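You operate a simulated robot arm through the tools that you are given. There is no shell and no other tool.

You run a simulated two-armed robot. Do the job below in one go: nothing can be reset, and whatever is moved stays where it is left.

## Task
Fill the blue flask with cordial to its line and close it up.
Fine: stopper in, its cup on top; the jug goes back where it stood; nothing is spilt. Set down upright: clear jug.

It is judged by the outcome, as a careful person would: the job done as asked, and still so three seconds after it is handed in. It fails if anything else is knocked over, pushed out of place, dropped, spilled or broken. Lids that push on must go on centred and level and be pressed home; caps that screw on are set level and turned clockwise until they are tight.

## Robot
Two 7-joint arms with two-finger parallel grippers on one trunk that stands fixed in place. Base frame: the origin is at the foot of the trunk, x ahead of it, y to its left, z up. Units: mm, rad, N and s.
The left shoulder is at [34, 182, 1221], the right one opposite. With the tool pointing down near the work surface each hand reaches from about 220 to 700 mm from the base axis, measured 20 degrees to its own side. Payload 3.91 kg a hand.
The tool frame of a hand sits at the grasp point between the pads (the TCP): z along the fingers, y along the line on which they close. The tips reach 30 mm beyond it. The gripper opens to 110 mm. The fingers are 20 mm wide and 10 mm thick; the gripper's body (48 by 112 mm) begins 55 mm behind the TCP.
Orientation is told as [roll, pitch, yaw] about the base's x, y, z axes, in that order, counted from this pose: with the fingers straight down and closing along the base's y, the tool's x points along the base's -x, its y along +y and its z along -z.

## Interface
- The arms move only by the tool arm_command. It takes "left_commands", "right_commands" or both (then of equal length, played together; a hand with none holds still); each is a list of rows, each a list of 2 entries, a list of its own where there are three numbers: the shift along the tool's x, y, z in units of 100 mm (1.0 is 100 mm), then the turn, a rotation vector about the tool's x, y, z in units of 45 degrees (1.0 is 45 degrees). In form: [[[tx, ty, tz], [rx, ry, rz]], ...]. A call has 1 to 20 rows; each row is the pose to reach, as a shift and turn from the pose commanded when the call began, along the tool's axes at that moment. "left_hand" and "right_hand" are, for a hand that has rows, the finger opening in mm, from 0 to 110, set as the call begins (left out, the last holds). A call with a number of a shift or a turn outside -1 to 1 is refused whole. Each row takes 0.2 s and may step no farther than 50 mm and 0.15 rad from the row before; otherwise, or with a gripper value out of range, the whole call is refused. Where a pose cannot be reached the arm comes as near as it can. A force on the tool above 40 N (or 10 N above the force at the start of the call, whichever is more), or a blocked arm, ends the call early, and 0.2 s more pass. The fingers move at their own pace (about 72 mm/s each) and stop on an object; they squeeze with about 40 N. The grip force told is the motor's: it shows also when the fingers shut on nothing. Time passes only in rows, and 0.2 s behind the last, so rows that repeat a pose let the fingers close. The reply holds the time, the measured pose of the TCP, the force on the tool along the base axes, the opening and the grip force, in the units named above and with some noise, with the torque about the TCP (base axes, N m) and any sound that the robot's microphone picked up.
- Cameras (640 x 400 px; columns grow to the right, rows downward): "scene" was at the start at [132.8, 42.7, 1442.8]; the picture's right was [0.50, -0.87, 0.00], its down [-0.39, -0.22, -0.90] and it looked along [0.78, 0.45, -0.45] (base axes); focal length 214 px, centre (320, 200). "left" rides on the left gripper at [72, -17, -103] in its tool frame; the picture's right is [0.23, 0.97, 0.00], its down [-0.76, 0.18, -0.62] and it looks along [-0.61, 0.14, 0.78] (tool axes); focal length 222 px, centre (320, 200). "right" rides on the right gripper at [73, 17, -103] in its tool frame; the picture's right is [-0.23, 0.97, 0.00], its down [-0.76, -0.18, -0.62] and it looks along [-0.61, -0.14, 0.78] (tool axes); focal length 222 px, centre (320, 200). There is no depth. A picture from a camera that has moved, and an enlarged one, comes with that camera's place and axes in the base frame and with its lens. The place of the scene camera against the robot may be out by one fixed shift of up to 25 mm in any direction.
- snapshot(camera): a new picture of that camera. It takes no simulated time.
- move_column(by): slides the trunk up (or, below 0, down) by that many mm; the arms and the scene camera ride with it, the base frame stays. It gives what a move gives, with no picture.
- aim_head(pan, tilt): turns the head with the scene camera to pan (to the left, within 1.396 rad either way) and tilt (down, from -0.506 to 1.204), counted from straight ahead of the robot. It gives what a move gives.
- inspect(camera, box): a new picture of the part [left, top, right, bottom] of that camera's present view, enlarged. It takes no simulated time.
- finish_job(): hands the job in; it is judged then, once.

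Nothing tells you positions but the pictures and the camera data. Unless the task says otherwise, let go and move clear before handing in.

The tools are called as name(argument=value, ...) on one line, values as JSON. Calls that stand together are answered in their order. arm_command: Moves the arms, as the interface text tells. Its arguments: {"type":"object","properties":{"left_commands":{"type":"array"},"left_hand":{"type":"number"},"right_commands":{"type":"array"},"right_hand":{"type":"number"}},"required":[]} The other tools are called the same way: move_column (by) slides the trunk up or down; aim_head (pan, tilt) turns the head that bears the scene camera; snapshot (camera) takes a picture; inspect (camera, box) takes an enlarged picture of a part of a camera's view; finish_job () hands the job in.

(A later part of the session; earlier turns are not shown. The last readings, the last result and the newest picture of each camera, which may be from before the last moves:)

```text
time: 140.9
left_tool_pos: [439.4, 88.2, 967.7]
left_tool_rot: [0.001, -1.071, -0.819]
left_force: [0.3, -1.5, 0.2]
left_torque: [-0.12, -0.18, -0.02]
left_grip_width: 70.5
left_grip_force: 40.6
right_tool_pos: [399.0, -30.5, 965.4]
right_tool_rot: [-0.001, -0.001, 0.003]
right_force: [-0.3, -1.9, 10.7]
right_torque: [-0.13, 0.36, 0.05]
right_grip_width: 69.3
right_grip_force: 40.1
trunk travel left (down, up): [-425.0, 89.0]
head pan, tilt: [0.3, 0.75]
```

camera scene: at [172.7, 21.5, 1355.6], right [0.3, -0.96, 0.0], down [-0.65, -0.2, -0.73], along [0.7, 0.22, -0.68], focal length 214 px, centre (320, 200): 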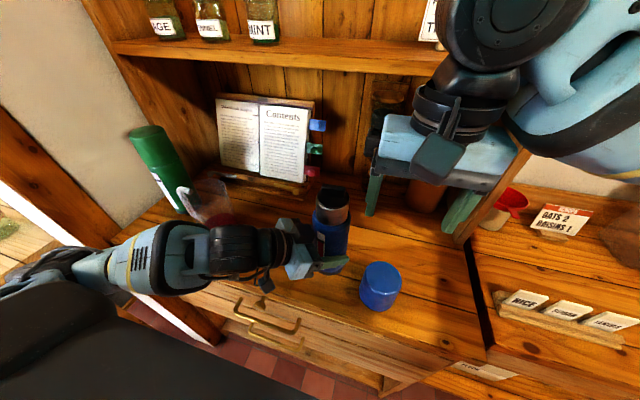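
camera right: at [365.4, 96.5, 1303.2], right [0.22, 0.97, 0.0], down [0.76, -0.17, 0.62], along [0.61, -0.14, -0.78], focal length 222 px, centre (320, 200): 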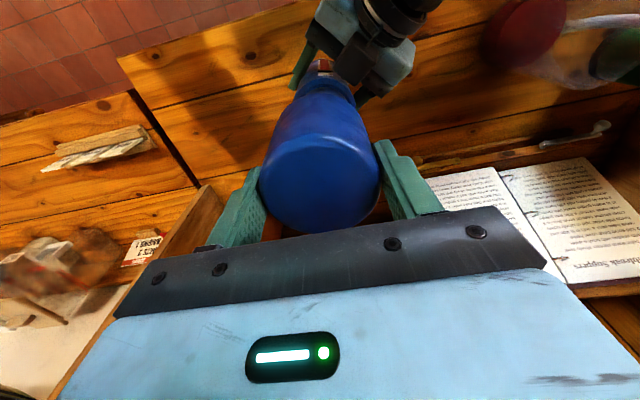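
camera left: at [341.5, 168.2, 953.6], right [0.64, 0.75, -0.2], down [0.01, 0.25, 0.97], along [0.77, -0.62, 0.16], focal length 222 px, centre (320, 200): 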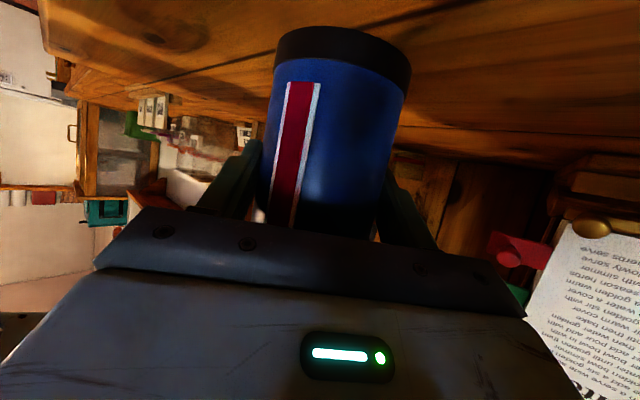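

The near edge touches first, confirming the tilt. I'll press a little so it settles flat, then open.

arm_command(right_commands=[[[0, 0, 0.015], [0, 0, 0]], [[0, 0, 0.03], [0, 0, 0]], [[0, 0, 0.04], [0, 0, 0]], [[0, 0, 0.04], [0, 0, 0]]])

inspect(camera="right", box=[240, 80, 400, 240])

```text
time: 141.9
left_tool_pos: [437.4, 89.2, 967.7]
left_tool_rot: [0.001, -1.069, -0.818]
left_force: [-0.7, 0.3, -0.2]
left_torque: [0.02, 0.02, -0.05]
left_grip_width: 70.5
left_grip_force: 39.9
right_tool_pos: [399.9, -29.0, 961.7]
right_tool_rot: [0.001, -0.001, 0.003]
right_force: [7.9, -0.2, 31.0]
right_torque: [-0.01, 0.59, 0.04]
right_grip_width: 69.6
right_grip_force: 40.8
trunk travel left (down, up): [-425.0, 89.0]
head pan, tilt: [0.3, 0.75]
```

```text
2.50 times, centred on (320, 160) of right
camera zoom: at [327.8, -13.5, 1064.5], right [0.23, 0.97, 0.0], down [0.76, -0.18, 0.62], along [0.61, -0.14, -0.78], focal length 555 px, centre (320, 300)
```

zoom: 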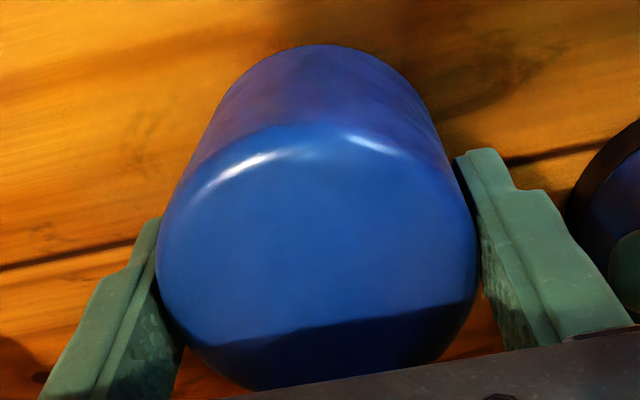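

arm_command(right_commands=[[[0, 0, -0.03], [0, 0, 0]], [[0, 0, -0.03], [0, 0, 0]]])

arm_command(right_commands=[[[0, 0, 0], [0, 0, 0]], [[0, 0, 0], [0, 0, 0]], [[0, 0, 0], [0, 0, 0]]], right_hand=90)

inspect(camera="right", box=[240, 80, 400, 240])

```text
time: 142.5
left_tool_pos: [438.2, 88.5, 968.3]
left_tool_rot: [0.002, -1.072, -0.82]
left_force: [-1.0, 1.4, -0.1]
left_torque: [0.24, 0.03, 0.03]
left_grip_width: 70.5
left_grip_force: 40.0
right_tool_pos: [400.0, -31.0, 962.0]
right_tool_rot: [-0.004, 0.005, 0.003]
right_force: [1.2, 1.4, 5.5]
right_torque: [0.08, 0.15, -0.05]
right_grip_width: 69.6
right_grip_force: 40.2
trunk travel left (down, up): [-425.0, 89.0]
head pan, tilt: [0.3, 0.75]
```

```text
time: 143.3
left_tool_pos: [438.6, 88.8, 967.0]
left_tool_rot: [0.002, -1.07, -0.82]
left_force: [-0.2, 0.6, -0.4]
left_torque: [0.15, -0.11, 0.01]
left_grip_width: 70.4
left_grip_force: 40.4
right_tool_pos: [401.2, -30.0, 962.4]
right_tool_rot: [-0.001, 0.002, 0.003]
right_force: [-0.3, 0.4, 0.6]
right_torque: [0.0, -0.01, -0.03]
right_grip_width: 90.1
right_grip_force: 0.1
trunk travel left (down, up): [-425.0, 89.0]
head pan, tilt: [0.3, 0.75]
```

```text
2.50 times, centred on (320, 160) of right
camera zoom: at [327.5, -13.7, 1066.1], right [0.22, 0.97, 0.0], down [0.76, -0.17, 0.62], along [0.61, -0.14, -0.78], focal length 555 px, centre (320, 300)
```

zoom: 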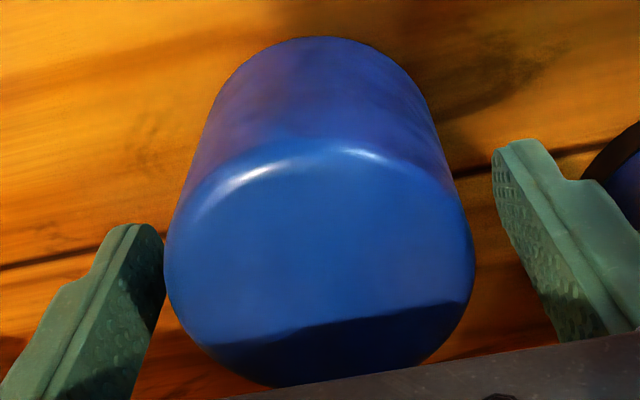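

The cup stands flat again. My best reading now is that the flask's axis is a few millimetres further from the robot than I had aimed, so the far wall of the cup landed on the rim. I'll re-grip the cup slightly lower and better centred, then approach again with light, guarded contact.

arm_command(right_commands=[[[0.03, -0.008, 0], [0.001, 0.0, 0]], [[0.03, -0.008, 0.04], [0, 0, 0]], [[0.03, -0.008, 0.04], [0, 0, 0]]])

arm_command(right_commands=[[[0, 0, 0], [0, 0, 0]], [[0, 0, 0], [0, 0, 0]], [[0, 0, 0], [0, 0, 0]]], right_hand=60)

snapshot(camera="right")

snapshot(camera="left")

```text
time: 144.1
left_tool_pos: [440.1, 87.5, 967.7]
left_tool_rot: [0.003, -1.071, -0.817]
left_force: [-0.3, 1.0, -0.6]
left_torque: [0.13, -0.18, 0.02]
left_grip_width: 70.4
left_grip_force: 39.9
right_tool_pos: [397.3, -30.1, 960.8]
right_tool_rot: [-0.001, 0.001, 0.004]
right_force: [0.1, -0.5, -0.4]
right_torque: [-0.01, 0.04, 0.0]
right_grip_width: 89.8
right_grip_force: 0.1
trunk travel left (down, up): [-425.0, 89.0]
head pan, tilt: [0.3, 0.75]
```

```text
time: 144.9
left_tool_pos: [439.1, 88.9, 966.8]
left_tool_rot: [0.001, -1.071, -0.818]
left_force: [1.0, 0.3, 0.7]
left_torque: [0.13, -0.16, -0.01]
left_grip_width: 70.3
left_grip_force: 40.0
right_tool_pos: [396.3, -31.3, 959.3]
right_tool_rot: [-0.002, 0.002, 0.004]
right_force: [0.0, 0.4, 0.1]
right_torque: [-0.02, 0.02, 0.02]
right_grip_width: 69.8
right_grip_force: 40.3
trunk travel left (down, up): [-425.0, 89.0]
head pan, tilt: [0.3, 0.75]
```

```text
taken
camera right: at [324.5, -14.6, 1063.1], right [0.22, 0.97, 0.0], down [0.76, -0.17, 0.62], along [0.61, -0.14, -0.78], focal length 222 px, centre (320, 200)
```

right: 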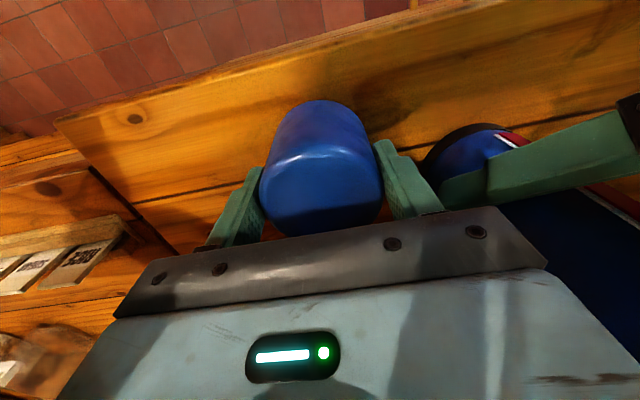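

```text
taken
camera left: at [341.5, 168.2, 953.6], right [0.64, 0.75, -0.2], down [0.01, 0.25, 0.97], along [0.77, -0.62, 0.16], focal length 222 px, centre (320, 200)
```

left: 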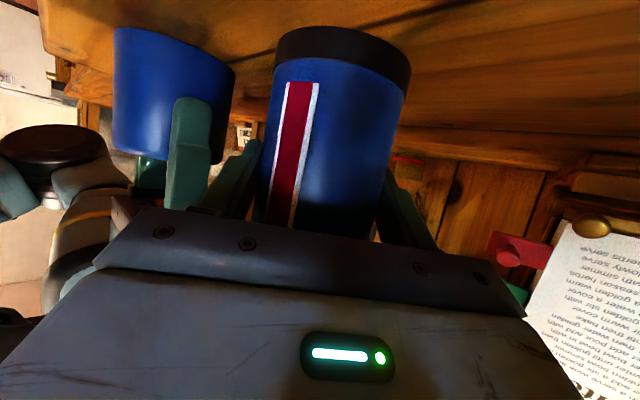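

inspect(camera="left", box=[95, 10, 255, 220])

```text
1.90 times, centred on (175, 115) of left
camera zoom: at [341.5, 168.2, 953.6], right [0.64, 0.75, -0.2], down [0.01, 0.25, 0.97], along [0.77, -0.62, 0.16], focal length 423 px, centre (596, 362)
```

zoom: 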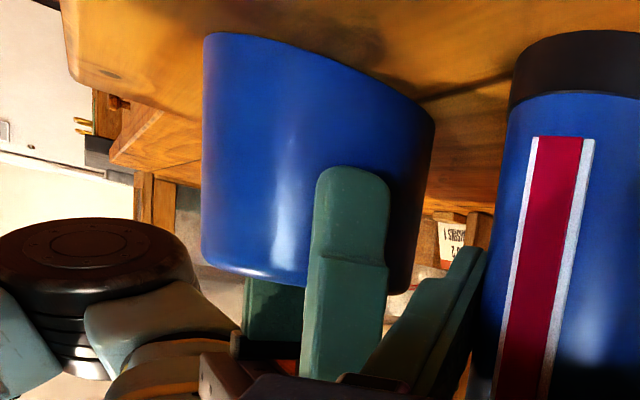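

inspect(camera="left", box=[240, 10, 430, 240])

```text
1.74 times, centred on (335, 125) of left
camera zoom: at [341.5, 168.2, 953.6], right [0.64, 0.75, -0.2], down [0.01, 0.25, 0.97], along [0.77, -0.62, 0.16], focal length 386 px, centre (294, 330)
```

zoom: 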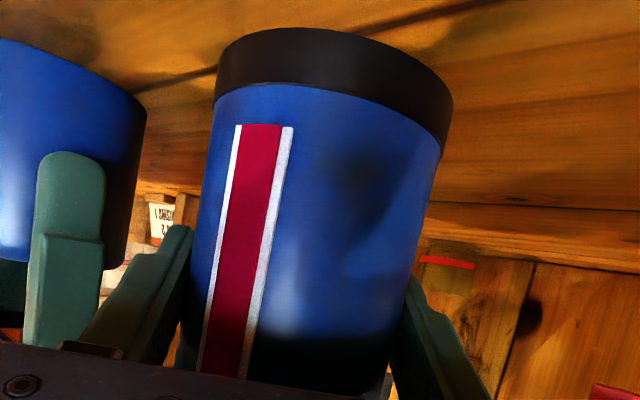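

The left wrist camera gives a clean side view: the cup's axis is at about (401.6, -31) and the flask's at (444, 83.5). I'll re-grip the cup centred on its axis before carrying it over.

arm_command(right_commands=[[[0, 0, 0], [0, 0, 0]], [[0, 0, 0], [0, 0, 0]], [[-0.03, 0, 0], [0, 0, 0]], [[-0.053, 0, 0], [0, 0, 0]], [[-0.053, 0, 0], [0, 0, 0]]], right_hand=88)

arm_command(right_commands=[[[0, 0, 0], [0, 0, 0]], [[0, 0, 0], [0, 0, 0]], [[0, 0, 0], [0, 0, 0]]], right_hand=60)

inspect(camera="left", box=[95, 10, 255, 220])

```text
time: 146.1
left_tool_pos: [438.6, 89.9, 968.0]
left_tool_rot: [0.001, -1.071, -0.819]
left_force: [0.9, 0.1, 0.2]
left_torque: [0.0, -0.17, -0.04]
left_grip_width: 70.3
left_grip_force: 39.8
right_tool_pos: [402.9, -31.3, 959.6]
right_tool_rot: [-0.001, 0.002, 0.006]
right_force: [-1.0, 0.3, 0.6]
right_torque: [0.03, -0.03, 0.0]
right_grip_width: 87.7
right_grip_force: 0.0
trunk travel left (down, up): [-425.0, 89.0]
head pan, tilt: [0.3, 0.75]
```

```text
time: 146.9
left_tool_pos: [439.5, 87.8, 967.6]
left_tool_rot: [0.0, -1.072, -0.818]
left_force: [-0.4, 0.8, 0.3]
left_torque: [0.04, -0.12, -0.04]
left_grip_width: 70.4
left_grip_force: 40.4
right_tool_pos: [402.9, -30.6, 960.6]
right_tool_rot: [-0.002, 0.001, 0.004]
right_force: [-0.2, -0.2, -0.3]
right_torque: [0.0, -0.03, 0.01]
right_grip_width: 69.5
right_grip_force: 39.8
trunk travel left (down, up): [-425.0, 89.0]
head pan, tilt: [0.3, 0.75]
```

```text
1.90 times, centred on (175, 115) of left
camera zoom: at [341.5, 168.2, 953.6], right [0.64, 0.75, -0.2], down [0.01, 0.25, 0.97], along [0.77, -0.62, 0.16], focal length 423 px, centre (596, 362)
```

zoom: 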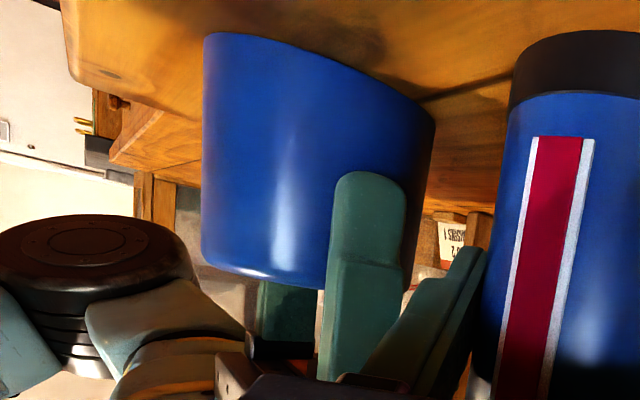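

arm_command(right_commands=[[[0, 0, -0.1], [0, 0, 0]], [[0, 0, -0.3], [0, 0, 0]], [[0, 0, -0.55], [0, 0, 0]], [[0, 0, -0.8], [0, 0, 0]], [[0, 0, -1.0], [0, 0, 0]]])

arm_command(right_commands=[[[0, 0, -0.25], [0, 0, 0]], [[0, 0, -0.5], [0, 0, 0]], [[0, 0, -0.75], [0, 0, 0]], [[0, 0, -1.0], [0, 0, 0]]])

arm_command(right_commands=[[[-0.05, 0.1, -0.2], [0, 0, 0]], [[-0.15, 0.35, -0.45], [0, 0, 0]], [[-0.25, 0.6, -0.45], [0, 0, 0]], [[-0.35, 0.85, -0.45], [0, 0, 0]], [[-0.42, 1.0, -0.45], [0, 0, 0]], [[-0.42, 1.0, -0.45], [0, 0, 0]]])

inspect(camera="scene", box=[280, 90, 400, 250])

```text
time: 148.1
left_tool_pos: [438.7, 88.4, 966.6]
left_tool_rot: [0.001, -1.072, -0.821]
left_force: [0.7, -0.2, 0.4]
left_torque: [0.02, -0.05, -0.12]
left_grip_width: 70.2
left_grip_force: 39.8
right_tool_pos: [402.0, -31.0, 1060.4]
right_tool_rot: [0.0, 0.003, 0.001]
right_force: [0.8, 0.6, -0.7]
right_torque: [0.04, 0.03, -0.01]
right_grip_width: 69.5
right_grip_force: 40.1
trunk travel left (down, up): [-425.0, 89.0]
head pan, tilt: [0.3, 0.75]
```

```text
time: 149.1
left_tool_pos: [438.4, 88.0, 968.4]
left_tool_rot: [0.0, -1.072, -0.818]
left_force: [-0.7, 0.9, 1.4]
left_torque: [0.05, 0.02, -0.01]
left_grip_width: 70.2
left_grip_force: 39.7
right_tool_pos: [402.7, -31.3, 1159.1]
right_tool_rot: [-0.002, 0.003, 0.003]
right_force: [0.0, -0.1, -1.2]
right_torque: [0.02, 0.01, -0.02]
right_grip_width: 69.5
right_grip_force: 39.9
trunk travel left (down, up): [-425.0, 89.0]
head pan, tilt: [0.3, 0.75]
```

```text
time: 150.5
left_tool_pos: [438.3, 89.0, 967.0]
left_tool_rot: [-0.001, -1.071, -0.817]
left_force: [-0.2, 0.5, 0.6]
left_torque: [0.05, -0.05, 0.04]
left_grip_width: 70.3
left_grip_force: 40.2
right_tool_pos: [444.7, 70.1, 1204.1]
right_tool_rot: [-0.002, 0.001, 0.004]
right_force: [0.4, -0.2, -0.9]
right_torque: [-0.01, 0.04, 0.0]
right_grip_width: 69.6
right_grip_force: 39.9
trunk travel left (down, up): [-425.0, 89.0]
head pan, tilt: [0.3, 0.75]
```

```text
2.50 times, centred on (340, 170) of scene
camera zoom: at [172.5, 21.4, 1355.6], right [0.3, -0.96, 0.0], down [-0.65, -0.2, -0.73], along [0.7, 0.22, -0.68], focal length 536 px, centre (270, 275)
```

zoom: 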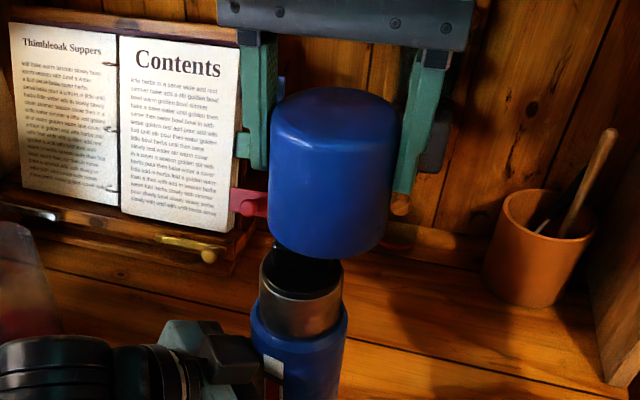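

arm_command(right_commands=[[[-0.003, 0.06, 0], [0, 0, 0]], [[-0.006, 0.133, 0], [0, 0, 0]], [[-0.006, 0.133, 0.1], [0, 0, 0]], [[-0.006, 0.133, 0.18], [0, 0, 0]], [[-0.006, 0.133, 0.18], [0, 0, 0]]])

inspect(camera="scene", box=[295, 120, 385, 250])

```text
time: 151.7
left_tool_pos: [437.3, 88.9, 968.0]
left_tool_rot: [-0.001, -1.073, -0.819]
left_force: [-1.4, 1.0, 0.9]
left_torque: [0.02, -0.04, -0.07]
left_grip_width: 70.1
left_grip_force: 40.3
right_tool_pos: [444.5, 83.4, 1187.1]
right_tool_rot: [-0.001, 0.001, 0.004]
right_force: [0.3, -0.2, 0.5]
right_torque: [-0.01, 0.01, 0.0]
right_grip_width: 69.6
right_grip_force: 39.4
trunk travel left (down, up): [-425.0, 89.0]
head pan, tilt: [0.3, 0.75]
```

```text
3.08 times, centred on (340, 185) of scene
camera zoom: at [172.6, 21.4, 1355.6], right [0.3, -0.96, 0.0], down [-0.65, -0.2, -0.73], along [0.7, 0.22, -0.68], focal length 660 px, centre (258, 246)
```

zoom: 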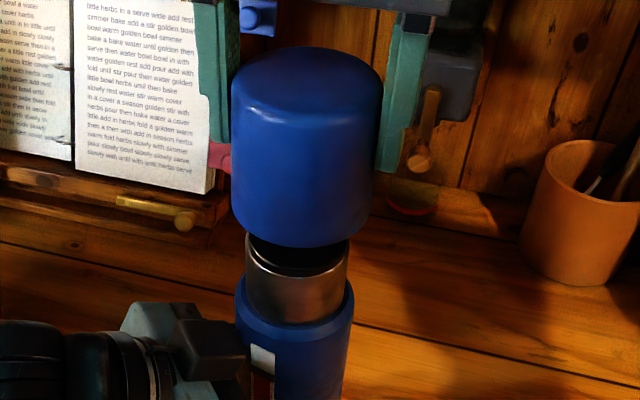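

Alignment looks good. I'll nudge it under 1 mm and start a guarded descent in small steps.

arm_command(right_commands=[[[-0.008, 0.007, 0.05], [0, 0, 0]], [[-0.008, 0.007, 0.12], [0, 0, 0]], [[-0.008, 0.007, 0.2], [0, 0, 0]], [[-0.008, 0.007, 0.23], [0, 0, 0]], [[-0.008, 0.007, 0.23], [0, 0, 0]]])

inspect(camera="scene", box=[300, 135, 380, 250])

```text
time: 152.9
left_tool_pos: [439.1, 87.7, 967.2]
left_tool_rot: [-0.001, -1.073, -0.818]
left_force: [-1.0, -0.1, 0.2]
left_torque: [-0.01, 0.01, -0.05]
left_grip_width: 70.4
left_grip_force: 40.0
right_tool_pos: [446.4, 82.5, 1162.9]
right_tool_rot: [-0.001, 0.0, 0.005]
right_force: [-0.1, 0.1, -0.9]
right_torque: [0.02, -0.02, 0.01]
right_grip_width: 69.8
right_grip_force: 40.2
trunk travel left (down, up): [-425.0, 89.0]
head pan, tilt: [0.3, 0.75]
```

```text
3.48 times, centred on (340, 192) of scene
camera zoom: at [172.6, 21.4, 1355.6], right [0.3, -0.96, 0.0], down [-0.65, -0.2, -0.73], along [0.7, 0.22, -0.68], focal length 746 px, centre (250, 226)
```

zoom: 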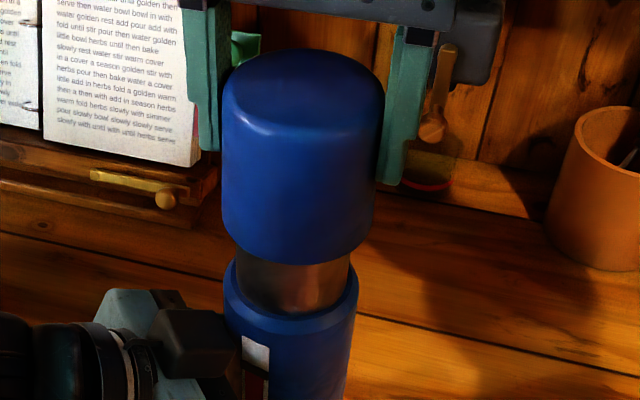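

arm_command(right_commands=[[[0, 0.015, 0], [0, 0, 0]], [[0, 0.015, 0.02], [0, 0, 0]], [[0, 0.015, 0.04], [0, 0, 0]], [[0, 0.015, 0.04], [0, 0, 0]]])

```text
time: 153.9
left_tool_pos: [439.3, 88.6, 967.0]
left_tool_rot: [0.0, -1.071, -0.82]
left_force: [-0.5, 0.3, 0.2]
left_torque: [0.03, -0.05, -0.03]
left_grip_width: 70.1
left_grip_force: 40.0
right_tool_pos: [446.2, 85.3, 1159.8]
right_tool_rot: [0.0, 0.001, 0.003]
right_force: [0.7, -0.3, -1.4]
right_torque: [0.02, 0.0, 0.04]
right_grip_width: 69.5
right_grip_force: 40.1
trunk travel left (down, up): [-425.0, 89.0]
head pan, tilt: [0.3, 0.75]
```

arm_command(right_commands=[[[0, 0, 0.015], [0, 0, 0]], [[0, 0, 0.03], [0, 0, 0]], [[0, 0, 0.04], [0, 0, 0]], [[0, 0, 0.04], [0, 0, 0]]])

inspect(camera="scene", box=[300, 135, 380, 250])

```text
time: 154.9
left_tool_pos: [439.1, 88.6, 967.1]
left_tool_rot: [-0.001, -1.071, -0.819]
left_force: [-1.1, -0.1, -0.1]
left_torque: [0.06, -0.05, -0.07]
left_grip_width: 70.3
left_grip_force: 39.8
right_tool_pos: [446.1, 85.7, 1155.2]
right_tool_rot: [-0.002, 0.002, 0.003]
right_force: [1.0, -1.4, 0.5]
right_torque: [0.03, -0.04, 0.0]
right_grip_width: 69.5
right_grip_force: 40.7
trunk travel left (down, up): [-425.0, 89.0]
head pan, tilt: [0.3, 0.75]
```

```text
3.48 times, centred on (340, 192) of scene
camera zoom: at [172.6, 21.4, 1355.6], right [0.3, -0.96, 0.0], down [-0.65, -0.2, -0.73], along [0.7, 0.22, -0.68], focal length 746 px, centre (250, 226)
```

zoom: 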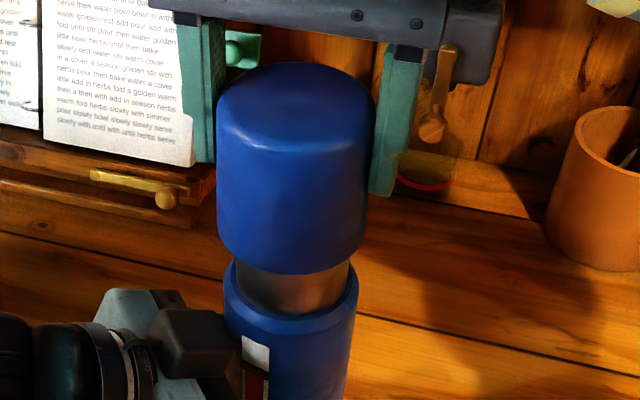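

arm_command(right_commands=[[[0, -0.01, 0], [0, 0, 0]], [[0, -0.01, 0.02], [0, 0, 0]], [[0, -0.01, 0.04], [0, 0, 0]], [[0, -0.01, 0.04], [0, 0, 0]]])

```text
time: 155.9
left_tool_pos: [439.4, 87.9, 966.6]
left_tool_rot: [0.0, -1.073, -0.819]
left_force: [-0.3, 1.1, -0.4]
left_torque: [0.08, -0.01, -0.04]
left_grip_width: 70.4
left_grip_force: 40.0
right_tool_pos: [446.1, 84.5, 1151.0]
right_tool_rot: [-0.002, 0.002, 0.004]
right_force: [0.0, 0.6, -0.6]
right_torque: [0.01, 0.03, 0.0]
right_grip_width: 69.3
right_grip_force: 39.2
trunk travel left (down, up): [-425.0, 89.0]
head pan, tilt: [0.3, 0.75]
```

The cup has passed the height where it caught before, with no contact force. Continuing down over the neck.

arm_command(right_commands=[[[0, 0, 0.02], [0, 0, 0]], [[0, 0, 0.04], [0, 0, 0]], [[0, 0, 0.06], [0, 0, 0]], [[0, 0, 0.08], [0, 0, 0]], [[0, 0, 0.08], [0, 0, 0]]])

inspect(camera="scene", box=[300, 135, 380, 250])

```text
time: 157.1
left_tool_pos: [438.8, 88.5, 967.6]
left_tool_rot: [-0.001, -1.071, -0.817]
left_force: [-0.9, -0.4, -1.0]
left_torque: [0.04, -0.04, -0.04]
left_grip_width: 70.4
left_grip_force: 40.0
right_tool_pos: [445.6, 84.9, 1143.7]
right_tool_rot: [-0.002, 0.001, 0.003]
right_force: [0.0, 1.1, -0.3]
right_torque: [0.02, -0.02, 0.02]
right_grip_width: 69.8
right_grip_force: 40.2
trunk travel left (down, up): [-425.0, 89.0]
head pan, tilt: [0.3, 0.75]
```

```text
3.48 times, centred on (340, 192) of scene
camera zoom: at [172.6, 21.3, 1355.6], right [0.3, -0.96, 0.0], down [-0.65, -0.2, -0.73], along [0.7, 0.22, -0.68], focal length 746 px, centre (250, 226)
```

zoom: 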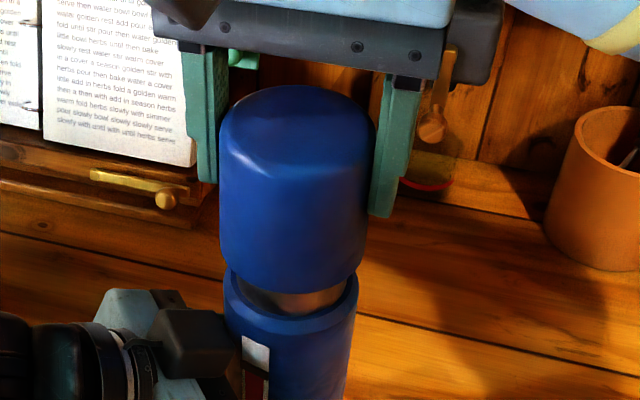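

arm_command(right_commands=[[[0, 0, 0.02], [0, 0, 0]], [[0, 0, 0.04], [0, 0, 0]], [[0, 0, 0.06], [0, 0, 0]], [[0, 0, 0.06], [0, 0, 0]]])

```text
time: 158.1
left_tool_pos: [437.6, 88.6, 967.8]
left_tool_rot: [0.0, -1.072, -0.819]
left_force: [0.1, 1.5, 1.2]
left_torque: [0.05, -0.06, -0.02]
left_grip_width: 70.5
left_grip_force: 40.1
right_tool_pos: [446.4, 83.8, 1137.9]
right_tool_rot: [-0.002, 0.001, 0.004]
right_force: [0.1, 0.6, -0.7]
right_torque: [0.01, 0.02, -0.02]
right_grip_width: 69.8
right_grip_force: 39.5
trunk travel left (down, up): [-425.0, 89.0]
head pan, tilt: [0.3, 0.75]
```

arm_command(right_commands=[[[0, 0, 0.02], [0, 0, 0]], [[0, 0, 0.04], [0, 0, 0]], [[0, 0, 0.06], [0, 0, 0]], [[0, 0, 0.06], [0, 0, 0]]])

inspect(camera="scene", box=[300, 135, 380, 250])

```text
time: 159.1
left_tool_pos: [438.1, 89.2, 968.5]
left_tool_rot: [0.001, -1.072, -0.816]
left_force: [-1.3, 0.6, 0.0]
left_torque: [-0.01, -0.03, -0.01]
left_grip_width: 70.5
left_grip_force: 40.8
right_tool_pos: [445.4, 83.5, 1131.5]
right_tool_rot: [-0.002, 0.003, 0.004]
right_force: [-0.7, 0.8, -0.5]
right_torque: [-0.03, -0.02, 0.03]
right_grip_width: 69.7
right_grip_force: 40.3
trunk travel left (down, up): [-425.0, 89.0]
head pan, tilt: [0.3, 0.75]
```

```text
3.48 times, centred on (340, 192) of scene
camera zoom: at [172.6, 21.3, 1355.6], right [0.3, -0.96, 0.0], down [-0.65, -0.2, -0.73], along [0.7, 0.22, -0.68], focal length 746 px, centre (250, 226)
```

zoom: 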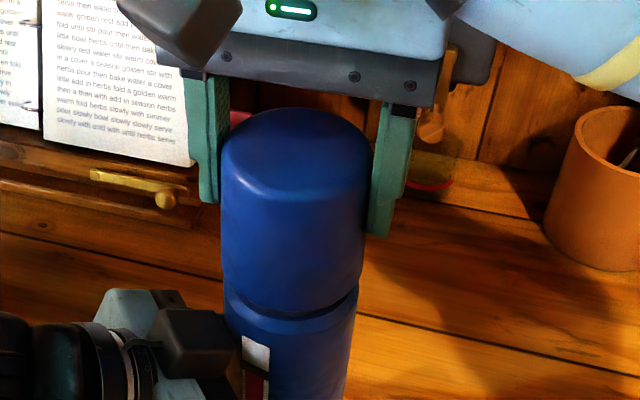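

Almost down to the shoulder. Continuing until it lands.

arm_command(right_commands=[[[0, 0, 0.015], [0, 0, 0]], [[0, 0, 0.03], [0, 0, 0]], [[0, 0, 0.045], [0, 0, 0]], [[0, 0, 0.045], [0, 0, 0]]])

```text
time: 160.1
left_tool_pos: [438.4, 89.1, 967.3]
left_tool_rot: [0.001, -1.072, -0.818]
left_force: [-0.5, -0.8, 0.5]
left_torque: [0.0, -0.01, -0.06]
left_grip_width: 70.5
left_grip_force: 39.2
right_tool_pos: [447.2, 83.9, 1126.6]
right_tool_rot: [0.0, 0.002, 0.003]
right_force: [-0.8, -0.4, -1.6]
right_torque: [-0.04, 0.01, -0.05]
right_grip_width: 69.8
right_grip_force: 39.9
trunk travel left (down, up): [-425.0, 89.0]
head pan, tilt: [0.3, 0.75]
```

arm_command(right_commands=[[[0, 0, 0.015], [0, 0, 0]], [[0, 0, 0.03], [0, 0, 0]], [[0, 0, 0.045], [0, 0, 0]], [[0, 0, 0.045], [0, 0, 0]]])

inspect(camera="scene", box=[300, 135, 380, 250])

```text
time: 161.1
left_tool_pos: [439.5, 88.5, 967.2]
left_tool_rot: [-0.001, -1.072, -0.819]
left_force: [-2.4, 0.1, 1.5]
left_torque: [0.03, -0.02, -0.1]
left_grip_width: 70.2
left_grip_force: 39.9
right_tool_pos: [444.9, 84.2, 1122.7]
right_tool_rot: [0.0, 0.002, 0.002]
right_force: [-0.1, 0.2, 0.3]
right_torque: [-0.01, 0.01, 0.01]
right_grip_width: 69.4
right_grip_force: 40.0
trunk travel left (down, up): [-425.0, 89.0]
head pan, tilt: [0.3, 0.75]
```

```text
3.48 times, centred on (340, 192) of scene
camera zoom: at [172.6, 21.3, 1355.6], right [0.3, -0.96, 0.0], down [-0.65, -0.2, -0.73], along [0.7, 0.22, -0.68], focal length 746 px, centre (250, 226)
```

zoom: 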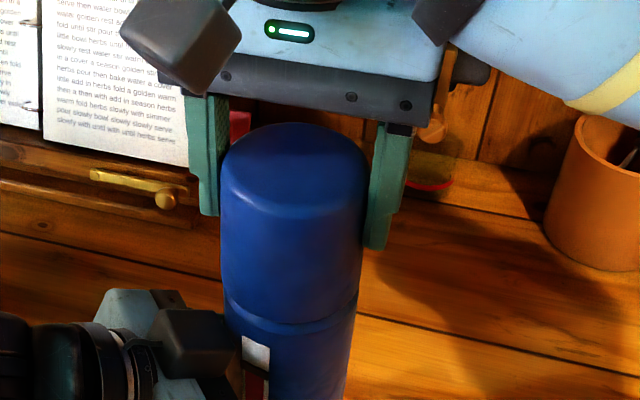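

arm_command(right_commands=[[[0, 0, 0.01], [0, 0, 0]], [[0, 0, 0.02], [0, 0, 0]], [[0, 0, 0.03], [0, 0, 0]], [[0, 0, 0.03], [0, 0, 0]]])

inspect(camera="scene", box=[310, 190, 370, 250])

```text
time: 162.1
left_tool_pos: [438.4, 88.8, 967.8]
left_tool_rot: [0.0, -1.073, -0.818]
left_force: [-1.0, 0.6, -0.8]
left_torque: [0.01, -0.05, -0.03]
left_grip_width: 70.5
left_grip_force: 40.1
right_tool_pos: [445.5, 83.8, 1120.4]
right_tool_rot: [-0.003, 0.003, 0.003]
right_force: [0.8, 1.2, -1.1]
right_torque: [0.0, -0.02, -0.01]
right_grip_width: 69.6
right_grip_force: 40.3
trunk travel left (down, up): [-425.0, 89.0]
head pan, tilt: [0.3, 0.75]
```

```text
6.67 times, centred on (340, 220) of scene
camera zoom: at [172.6, 21.3, 1355.6], right [0.3, -0.96, 0.0], down [-0.65, -0.2, -0.73], along [0.7, 0.22, -0.68], focal length 1430 px, centre (187, 67)
```

zoom: 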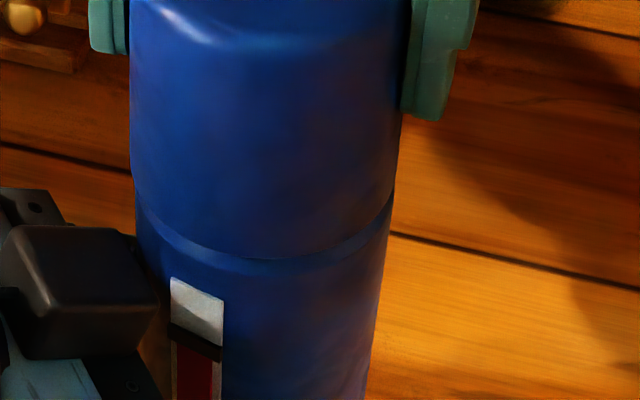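

arm_command(right_commands=[[[0, 0, 0.01], [0, 0, 0]], [[0, 0, 0.02], [0, 0, 0]], [[0, 0, 0.03], [0, 0, 0]], [[0, 0, 0.03], [0, 0, 0]]])

```text
time: 163.1
left_tool_pos: [439.1, 88.0, 968.3]
left_tool_rot: [0.001, -1.069, -0.819]
left_force: [8.4, -1.7, -5.1]
left_torque: [-0.67, -0.64, -0.06]
left_grip_width: 70.8
left_grip_force: 39.7
right_tool_pos: [445.1, 83.4, 1118.6]
right_tool_rot: [0.004, -0.003, 0.004]
right_force: [-0.9, -0.4, 39.3]
right_torque: [-0.12, 0.41, 0.14]
right_grip_width: 69.3
right_grip_force: 39.9
trunk travel left (down, up): [-425.0, 89.0]
head pan, tilt: [0.3, 0.75]
```

The cup has landed on the shoulder, level, with about 39 N and the reaction centred. To be sure it isn't a screw cup, I'll ease the pressure and try a gentle clockwise turn.

arm_command(right_commands=[[[0, 0, -0.018], [0, 0, 0]], [[0, 0, -0.018], [0, 0, 0]]])

arm_command(right_commands=[[[0, -0.002, 0], [0, 0, 0.15]], [[0.001, -0.003, 0], [0, 0, 0.3]], [[0.002, -0.005, 0], [0, 0, 0.45]], [[0.003, -0.007, 0], [0, 0, 0.6]], [[0.003, -0.007, 0], [0, 0, 0.6]]])

inspect(camera="scene", box=[300, 135, 380, 250])

```text
time: 163.7
left_tool_pos: [439.3, 88.0, 967.7]
left_tool_rot: [-0.001, -1.07, -0.818]
left_force: [5.9, -0.2, -1.1]
left_torque: [-0.13, 0.19, 0.15]
left_grip_width: 70.3
left_grip_force: 39.7
right_tool_pos: [444.5, 84.5, 1120.2]
right_tool_rot: [0.001, -0.001, 0.004]
right_force: [0.8, 0.0, 30.4]
right_torque: [0.17, -0.4, 0.0]
right_grip_width: 69.4
right_grip_force: 39.9
trunk travel left (down, up): [-425.0, 89.0]
head pan, tilt: [0.3, 0.75]
```

```text
time: 164.9
left_tool_pos: [439.5, 88.5, 968.1]
left_tool_rot: [0.002, -1.07, -0.819]
left_force: [7.3, 0.0, -2.3]
left_torque: [-0.03, 0.14, -0.19]
left_grip_width: 70.6
left_grip_force: 39.8
right_tool_pos: [446.5, 83.2, 1119.2]
right_tool_rot: [0.0, -0.001, -0.468]
right_force: [-0.7, -0.1, 33.0]
right_torque: [-0.01, 0.1, 0.12]
right_grip_width: 69.8
right_grip_force: 39.7
trunk travel left (down, up): [-425.0, 89.0]
head pan, tilt: [0.3, 0.75]
```

```text
3.48 times, centred on (340, 192) of scene
camera zoom: at [172.0, 21.1, 1355.7], right [0.3, -0.96, 0.0], down [-0.65, -0.2, -0.73], along [0.7, 0.22, -0.68], focal length 746 px, centre (250, 226)
```

zoom: 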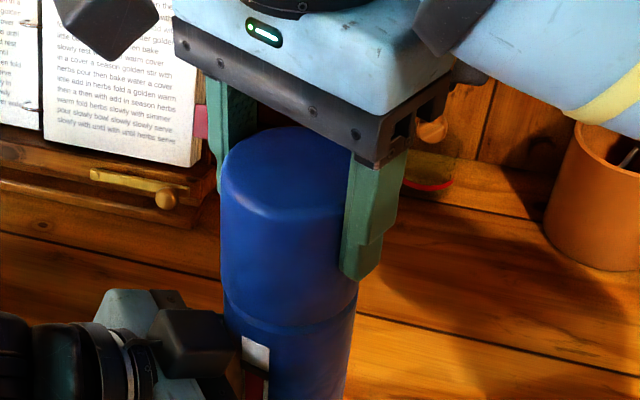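

arm_command(right_commands=[[[0, 0, 0], [0, 0, 0.17]], [[0, 0, 0], [0, 0, 0.34]], [[0, 0, 0], [0, 0, 0.5]], [[0, 0, 0], [0, 0, 0.66]], [[0, 0, 0], [0, 0, 0.82]], [[0, 0, 0], [0, 0, 0.82]]])

inspect(camera="scene", box=[300, 135, 380, 250])

```text
time: 166.3
left_tool_pos: [438.8, 88.8, 969.2]
left_tool_rot: [0.001, -1.07, -0.82]
left_force: [4.5, 0.4, -4.1]
left_torque: [0.19, 0.12, -0.16]
left_grip_width: 70.6
left_grip_force: 39.7
right_tool_pos: [443.7, 84.6, 1119.1]
right_tool_rot: [0.001, 0.0, -1.114]
right_force: [-0.9, 0.3, 26.9]
right_torque: [0.13, 0.15, 0.0]
right_grip_width: 69.8
right_grip_force: 39.9
trunk travel left (down, up): [-425.0, 89.0]
head pan, tilt: [0.3, 0.75]
```

```text
3.48 times, centred on (340, 192) of scene
camera zoom: at [171.9, 21.2, 1355.7], right [0.3, -0.96, 0.0], down [-0.65, -0.2, -0.73], along [0.7, 0.22, -0.68], focal length 746 px, centre (250, 226)
```

zoom: 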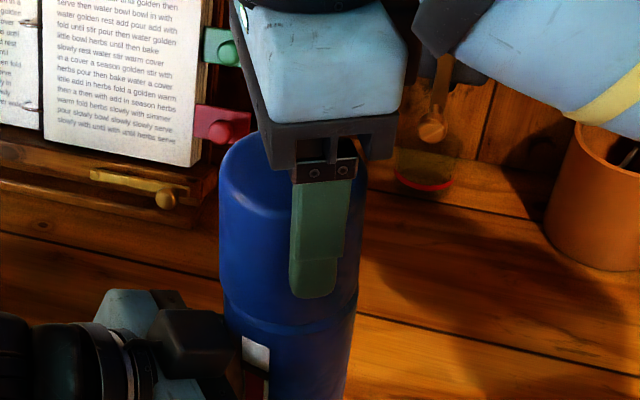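

No resistance builds up on turning — only light rubbing — so it behaves like a push-on cup. I'll turn a little further to be certain, then read the torque.

arm_command(right_commands=[[[0, 0, 0], [0, 0, 0.17]], [[0, 0, 0], [0, 0, 0.34]], [[0, 0, 0], [0, 0, 0.5]], [[0, 0, 0], [0, 0, 0.66]], [[0, 0, 0], [0, 0, 0.66]]])

inspect(camera="scene", box=[300, 135, 380, 250])

```text
time: 167.3
left_tool_pos: [440.9, 87.9, 968.9]
left_tool_rot: [0.0, -1.075, -0.817]
left_force: [-0.7, 1.2, 1.4]
left_torque: [-0.84, -0.54, -0.16]
left_grip_width: 70.6
left_grip_force: 40.3
right_tool_pos: [452.7, 78.9, 1118.8]
right_tool_rot: [-0.012, 0.006, -1.581]
right_force: [-1.5, -3.0, 9.8]
right_torque: [-0.09, 0.37, 0.07]
right_grip_width: 69.6
right_grip_force: 40.2
right hand out of reach, approached as far as the arm can: row 4
trunk travel left (down, up): [-425.0, 89.0]
head pan, tilt: [0.3, 0.75]
stopped in row 4 (right hand): the force on the tool passed its limit at 45 N (the readings are from after the stop); the commanded pose is now the measured one
```

```text
3.48 times, centred on (340, 192) of scene
camera zoom: at [171.8, 21.4, 1355.6], right [0.3, -0.96, 0.0], down [-0.65, -0.2, -0.73], along [0.7, 0.22, -0.68], focal length 746 px, centre (250, 226)
```

zoom: 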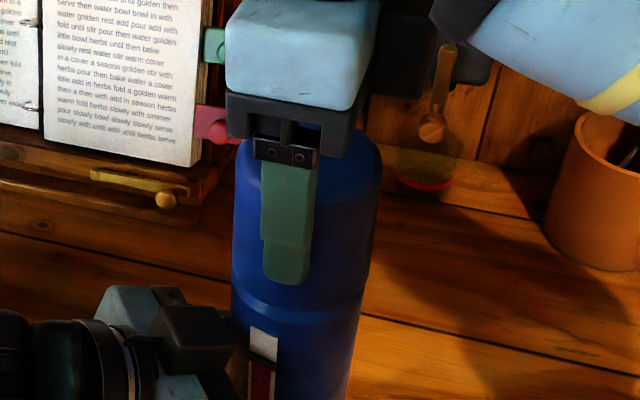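

The arm ran out of wrist travel and pushed the cup sideways a few millimetres. I'll bring it straight back to the axis at once and check that the flask is upright.

arm_command(right_commands=[[[0.025, -0.04, 0], [0, 0, -0.06]], [[0.05, -0.08, 0], [0, 0, -0.15]], [[0.05, -0.08, 0], [0, 0, -0.15]]])

snapshot(camera="scene")

snapshot(camera="left")

```text
time: 168.1
left_tool_pos: [440.7, 89.7, 968.2]
left_tool_rot: [0.002, -1.074, -0.815]
left_force: [-10.2, 12.4, 2.8]
left_torque: [-1.22, -0.39, 0.2]
left_grip_width: 70.6
left_grip_force: 39.8
right_tool_pos: [445.4, 82.2, 1119.0]
right_tool_rot: [-0.007, 0.004, -1.464]
right_force: [4.5, -12.1, 5.4]
right_torque: [-0.62, -0.42, -0.17]
right_grip_width: 69.7
right_grip_force: 40.1
trunk travel left (down, up): [-425.0, 89.0]
head pan, tilt: [0.3, 0.75]
```

```text
taken
camera scene: at [171.4, 21.3, 1355.8], right [0.3, -0.96, 0.0], down [-0.65, -0.2, -0.73], along [0.7, 0.22, -0.68], focal length 214 px, centre (320, 200)
```

scene: 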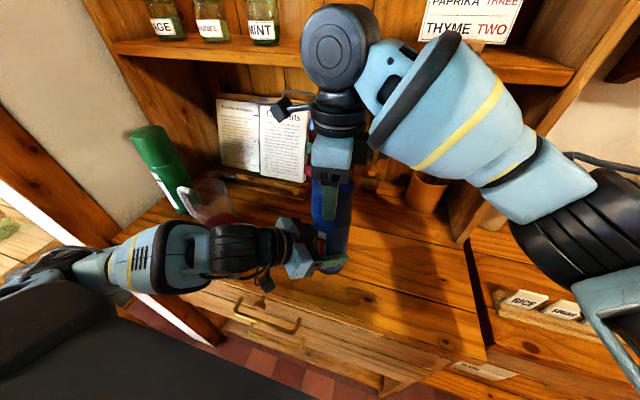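

```text
taken
camera left: at [342.2, 168.5, 953.9], right [0.63, 0.75, -0.2], down [0.0, 0.25, 0.97], along [0.77, -0.61, 0.16], focal length 222 px, centre (320, 200)
```

left: 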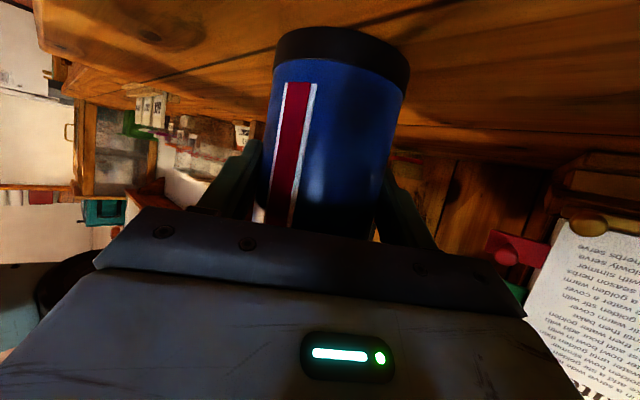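

arm_command(right_commands=[[[-0.015, 0.008, 0], [0, 0, 0]], [[-0.027, 0.01, 0], [0, 0, 0]], [[-0.027, 0.01, 0], [0, 0, 0]]])

inspect(camera="scene", box=[290, 150, 380, 290])

```text
time: 168.9
left_tool_pos: [439.6, 89.3, 968.9]
left_tool_rot: [0.004, -1.072, -0.818]
left_force: [-2.8, 0.9, -0.2]
left_torque: [0.65, -0.01, 0.06]
left_grip_width: 70.2
left_grip_force: 39.8
right_tool_pos: [445.2, 84.0, 1119.5]
right_tool_rot: [-0.008, 0.01, -1.462]
right_force: [0.9, 1.5, 5.2]
right_torque: [0.02, -0.12, 0.02]
right_grip_width: 69.8
right_grip_force: 40.5
trunk travel left (down, up): [-425.0, 89.0]
head pan, tilt: [0.3, 0.75]
```

```text
2.86 times, centred on (335, 220) of scene
camera zoom: at [171.9, 21.7, 1355.7], right [0.3, -0.96, 0.0], down [-0.65, -0.2, -0.73], along [0.7, 0.22, -0.68], focal length 613 px, centre (277, 143)
```

zoom: 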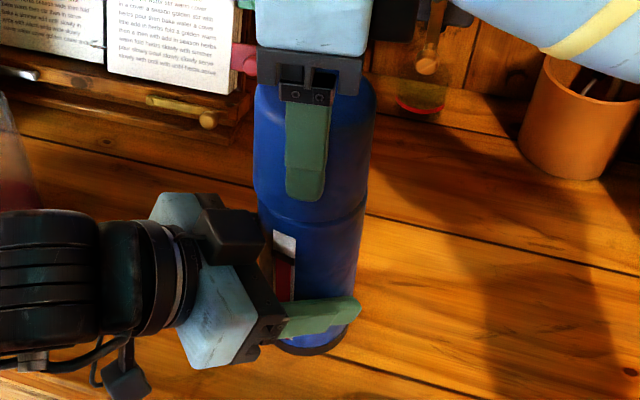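

Forces are relaxed and the flask stands upright. One more straight press to seat the cup, then I release it.

arm_command(right_commands=[[[0, 0, 0.015], [0, 0, 0]], [[0, 0, 0.03], [0, 0, 0]], [[0, 0, 0.035], [0, 0, 0]]])

inspect(camera="scene", box=[310, 190, 370, 260])

```text
time: 169.7
left_tool_pos: [440.2, 90.5, 968.0]
left_tool_rot: [0.004, -1.071, -0.815]
left_force: [7.7, -7.9, -5.2]
left_torque: [0.83, -0.07, -0.02]
left_grip_width: 70.4
left_grip_force: 39.8
right_tool_pos: [444.9, 82.2, 1118.5]
right_tool_rot: [-0.008, 0.008, -1.462]
right_force: [-6.5, 6.0, 35.0]
right_torque: [-0.37, 0.0, -0.04]
right_grip_width: 69.7
right_grip_force: 40.6
trunk travel left (down, up): [-425.0, 89.0]
head pan, tilt: [0.3, 0.75]
```

```text
5.71 times, centred on (340, 225) of scene
camera zoom: at [171.2, 20.9, 1356.0], right [0.3, -0.96, 0.0], down [-0.65, -0.2, -0.73], along [0.7, 0.22, -0.68], focal length 1226 px, centre (206, 57)
```

zoom: 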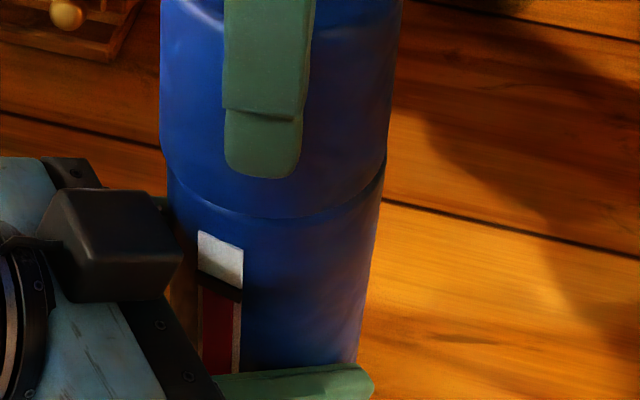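

The seam between cup and flask is closed and level. I'll ease off and open the right hand.

arm_command(right_commands=[[[0, 0, -0.035], [0, 0, 0]], [[0, 0, -0.04], [0, 0, 0]]])

arm_command(right_commands=[[[0, 0, 0], [0, 0, 0]], [[0, 0, 0], [0, 0, 0]], [[0, 0, 0], [0, 0, 0]]], right_hand=92)

arm_command(right_commands=[[[0, 0, -0.1], [0, 0, 0]], [[0, 0, -0.3], [0, 0, 0]], [[0, 0, -0.55], [0, 0, 0]], [[0, 0, -0.8], [0, 0, 0]], [[0, 0, -0.8], [0, 0, 0]]])

snapshot(camera="scene")

inspect(camera="scene", box=[290, 170, 380, 290])

```text
time: 170.3
left_tool_pos: [440.6, 89.1, 968.9]
left_tool_rot: [-0.003, -1.074, -0.81]
left_force: [1.7, -1.1, -0.1]
left_torque: [0.15, 0.42, -0.05]
left_grip_width: 70.4
left_grip_force: 40.4
right_tool_pos: [448.3, 81.4, 1117.8]
right_tool_rot: [-0.012, 0.002, -1.464]
right_force: [-3.2, 2.0, 12.1]
right_torque: [0.3, -0.11, 0.07]
right_grip_width: 69.8
right_grip_force: 40.3
trunk travel left (down, up): [-425.0, 89.0]
head pan, tilt: [0.3, 0.75]
```

```text
time: 171.1
left_tool_pos: [441.2, 88.5, 968.2]
left_tool_rot: [-0.001, -1.074, -0.816]
left_force: [-1.3, -0.5, 0.1]
left_torque: [-0.02, -0.05, -0.03]
left_grip_width: 70.3
left_grip_force: 40.4
right_tool_pos: [447.0, 81.0, 1118.1]
right_tool_rot: [-0.01, 0.004, -1.465]
right_force: [-0.5, -0.8, -0.6]
right_torque: [0.0, 0.0, 0.01]
right_grip_width: 91.8
right_grip_force: 0.0
trunk travel left (down, up): [-425.0, 89.0]
head pan, tilt: [0.3, 0.75]
```

```text
time: 172.3
left_tool_pos: [441.9, 89.9, 967.9]
left_tool_rot: [0.001, -1.073, -0.813]
left_force: [-1.1, 0.9, 0.4]
left_torque: [0.07, -0.06, 0.01]
left_grip_width: 70.6
left_grip_force: 40.5
right_tool_pos: [448.0, 81.9, 1199.5]
right_tool_rot: [-0.009, 0.003, -1.464]
right_force: [-0.3, -0.1, -0.5]
right_torque: [0.01, 0.03, 0.02]
right_grip_width: 92.1
right_grip_force: 0.1
trunk travel left (down, up): [-425.0, 89.0]
head pan, tilt: [0.3, 0.75]
```

```text
taken
camera scene: at [172.7, 21.5, 1355.6], right [0.3, -0.96, 0.0], down [-0.65, -0.2, -0.73], along [0.7, 0.22, -0.68], focal length 214 px, centre (320, 200)
```

scene: 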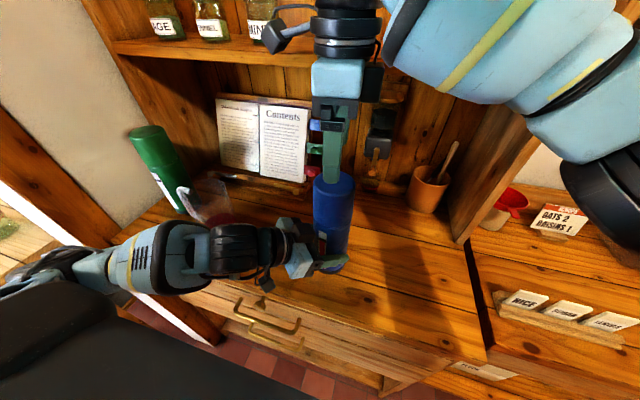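

```text
3.33 times, centred on (335, 230) of scene
camera zoom: at [172.7, 21.5, 1355.6], right [0.3, -0.96, 0.0], down [-0.65, -0.2, -0.73], along [0.7, 0.22, -0.68], focal length 715 px, centre (270, 100)
```

zoom: 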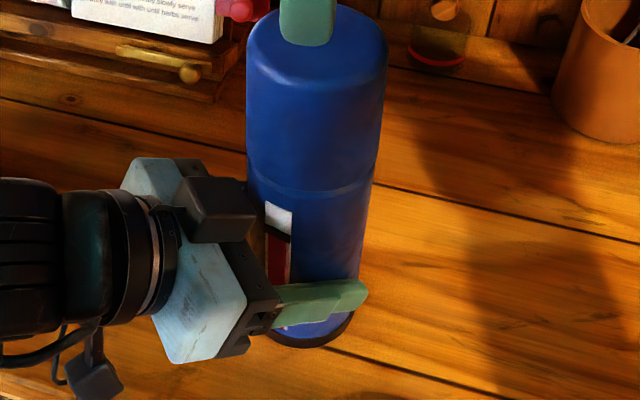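

The cup is on, level and flush. I'll take the right hand up and away to the right, unwinding its wrist.

arm_command(right_commands=[[[0, 0, -0.3], [0, 0, 0]], [[-0.15, -0.02, -0.4], [0, 0, -0.15]], [[-0.35, -0.04, -0.4], [0, 0, -0.3]], [[-0.55, -0.06, -0.4], [0, 0, -0.45]], [[-0.75, -0.08, -0.4], [0, 0, -0.6]], [[-0.95, -0.1, -0.4], [0, 0, -0.75]], [[-0.95, -0.1, -0.4], [0, 0, -0.9]]])

snapshot(camera="scene")

inspect(camera="scene", box=[300, 165, 370, 260])

```text
time: 173.9
left_tool_pos: [441.1, 88.3, 969.3]
left_tool_rot: [0.0, -1.073, -0.815]
left_force: [1.1, -0.6, 0.6]
left_torque: [-0.04, -0.17, -0.04]
left_grip_width: 70.4
left_grip_force: 40.3
right_tool_pos: [449.8, -15.5, 1238.7]
right_tool_rot: [-0.007, 0.01, -0.756]
right_force: [0.0, 0.9, 0.3]
right_torque: [0.01, 0.0, -0.01]
right_grip_width: 92.0
right_grip_force: 0.0
trunk travel left (down, up): [-425.0, 89.0]
head pan, tilt: [0.3, 0.75]
```

```text
taken
camera scene: at [173.0, 21.4, 1355.6], right [0.3, -0.96, 0.0], down [-0.65, -0.2, -0.73], along [0.7, 0.22, -0.68], focal length 214 px, centre (320, 200)
```

scene: 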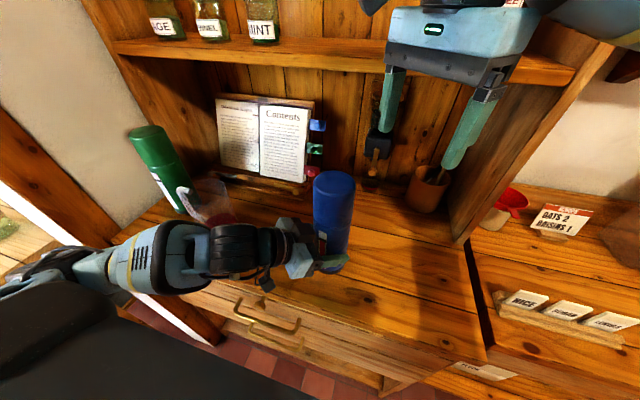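

```text
4.21 times, centred on (335, 212) of scene
camera zoom: at [173.0, 21.4, 1355.6], right [0.3, -0.96, 0.0], down [-0.65, -0.2, -0.73], along [0.7, 0.22, -0.68], focal length 903 px, centre (257, 147)
```

zoom: 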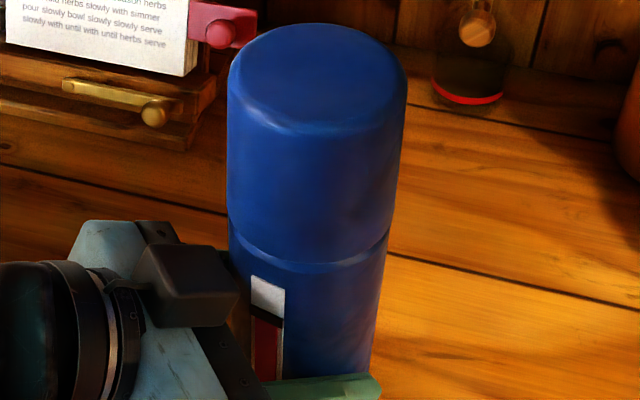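

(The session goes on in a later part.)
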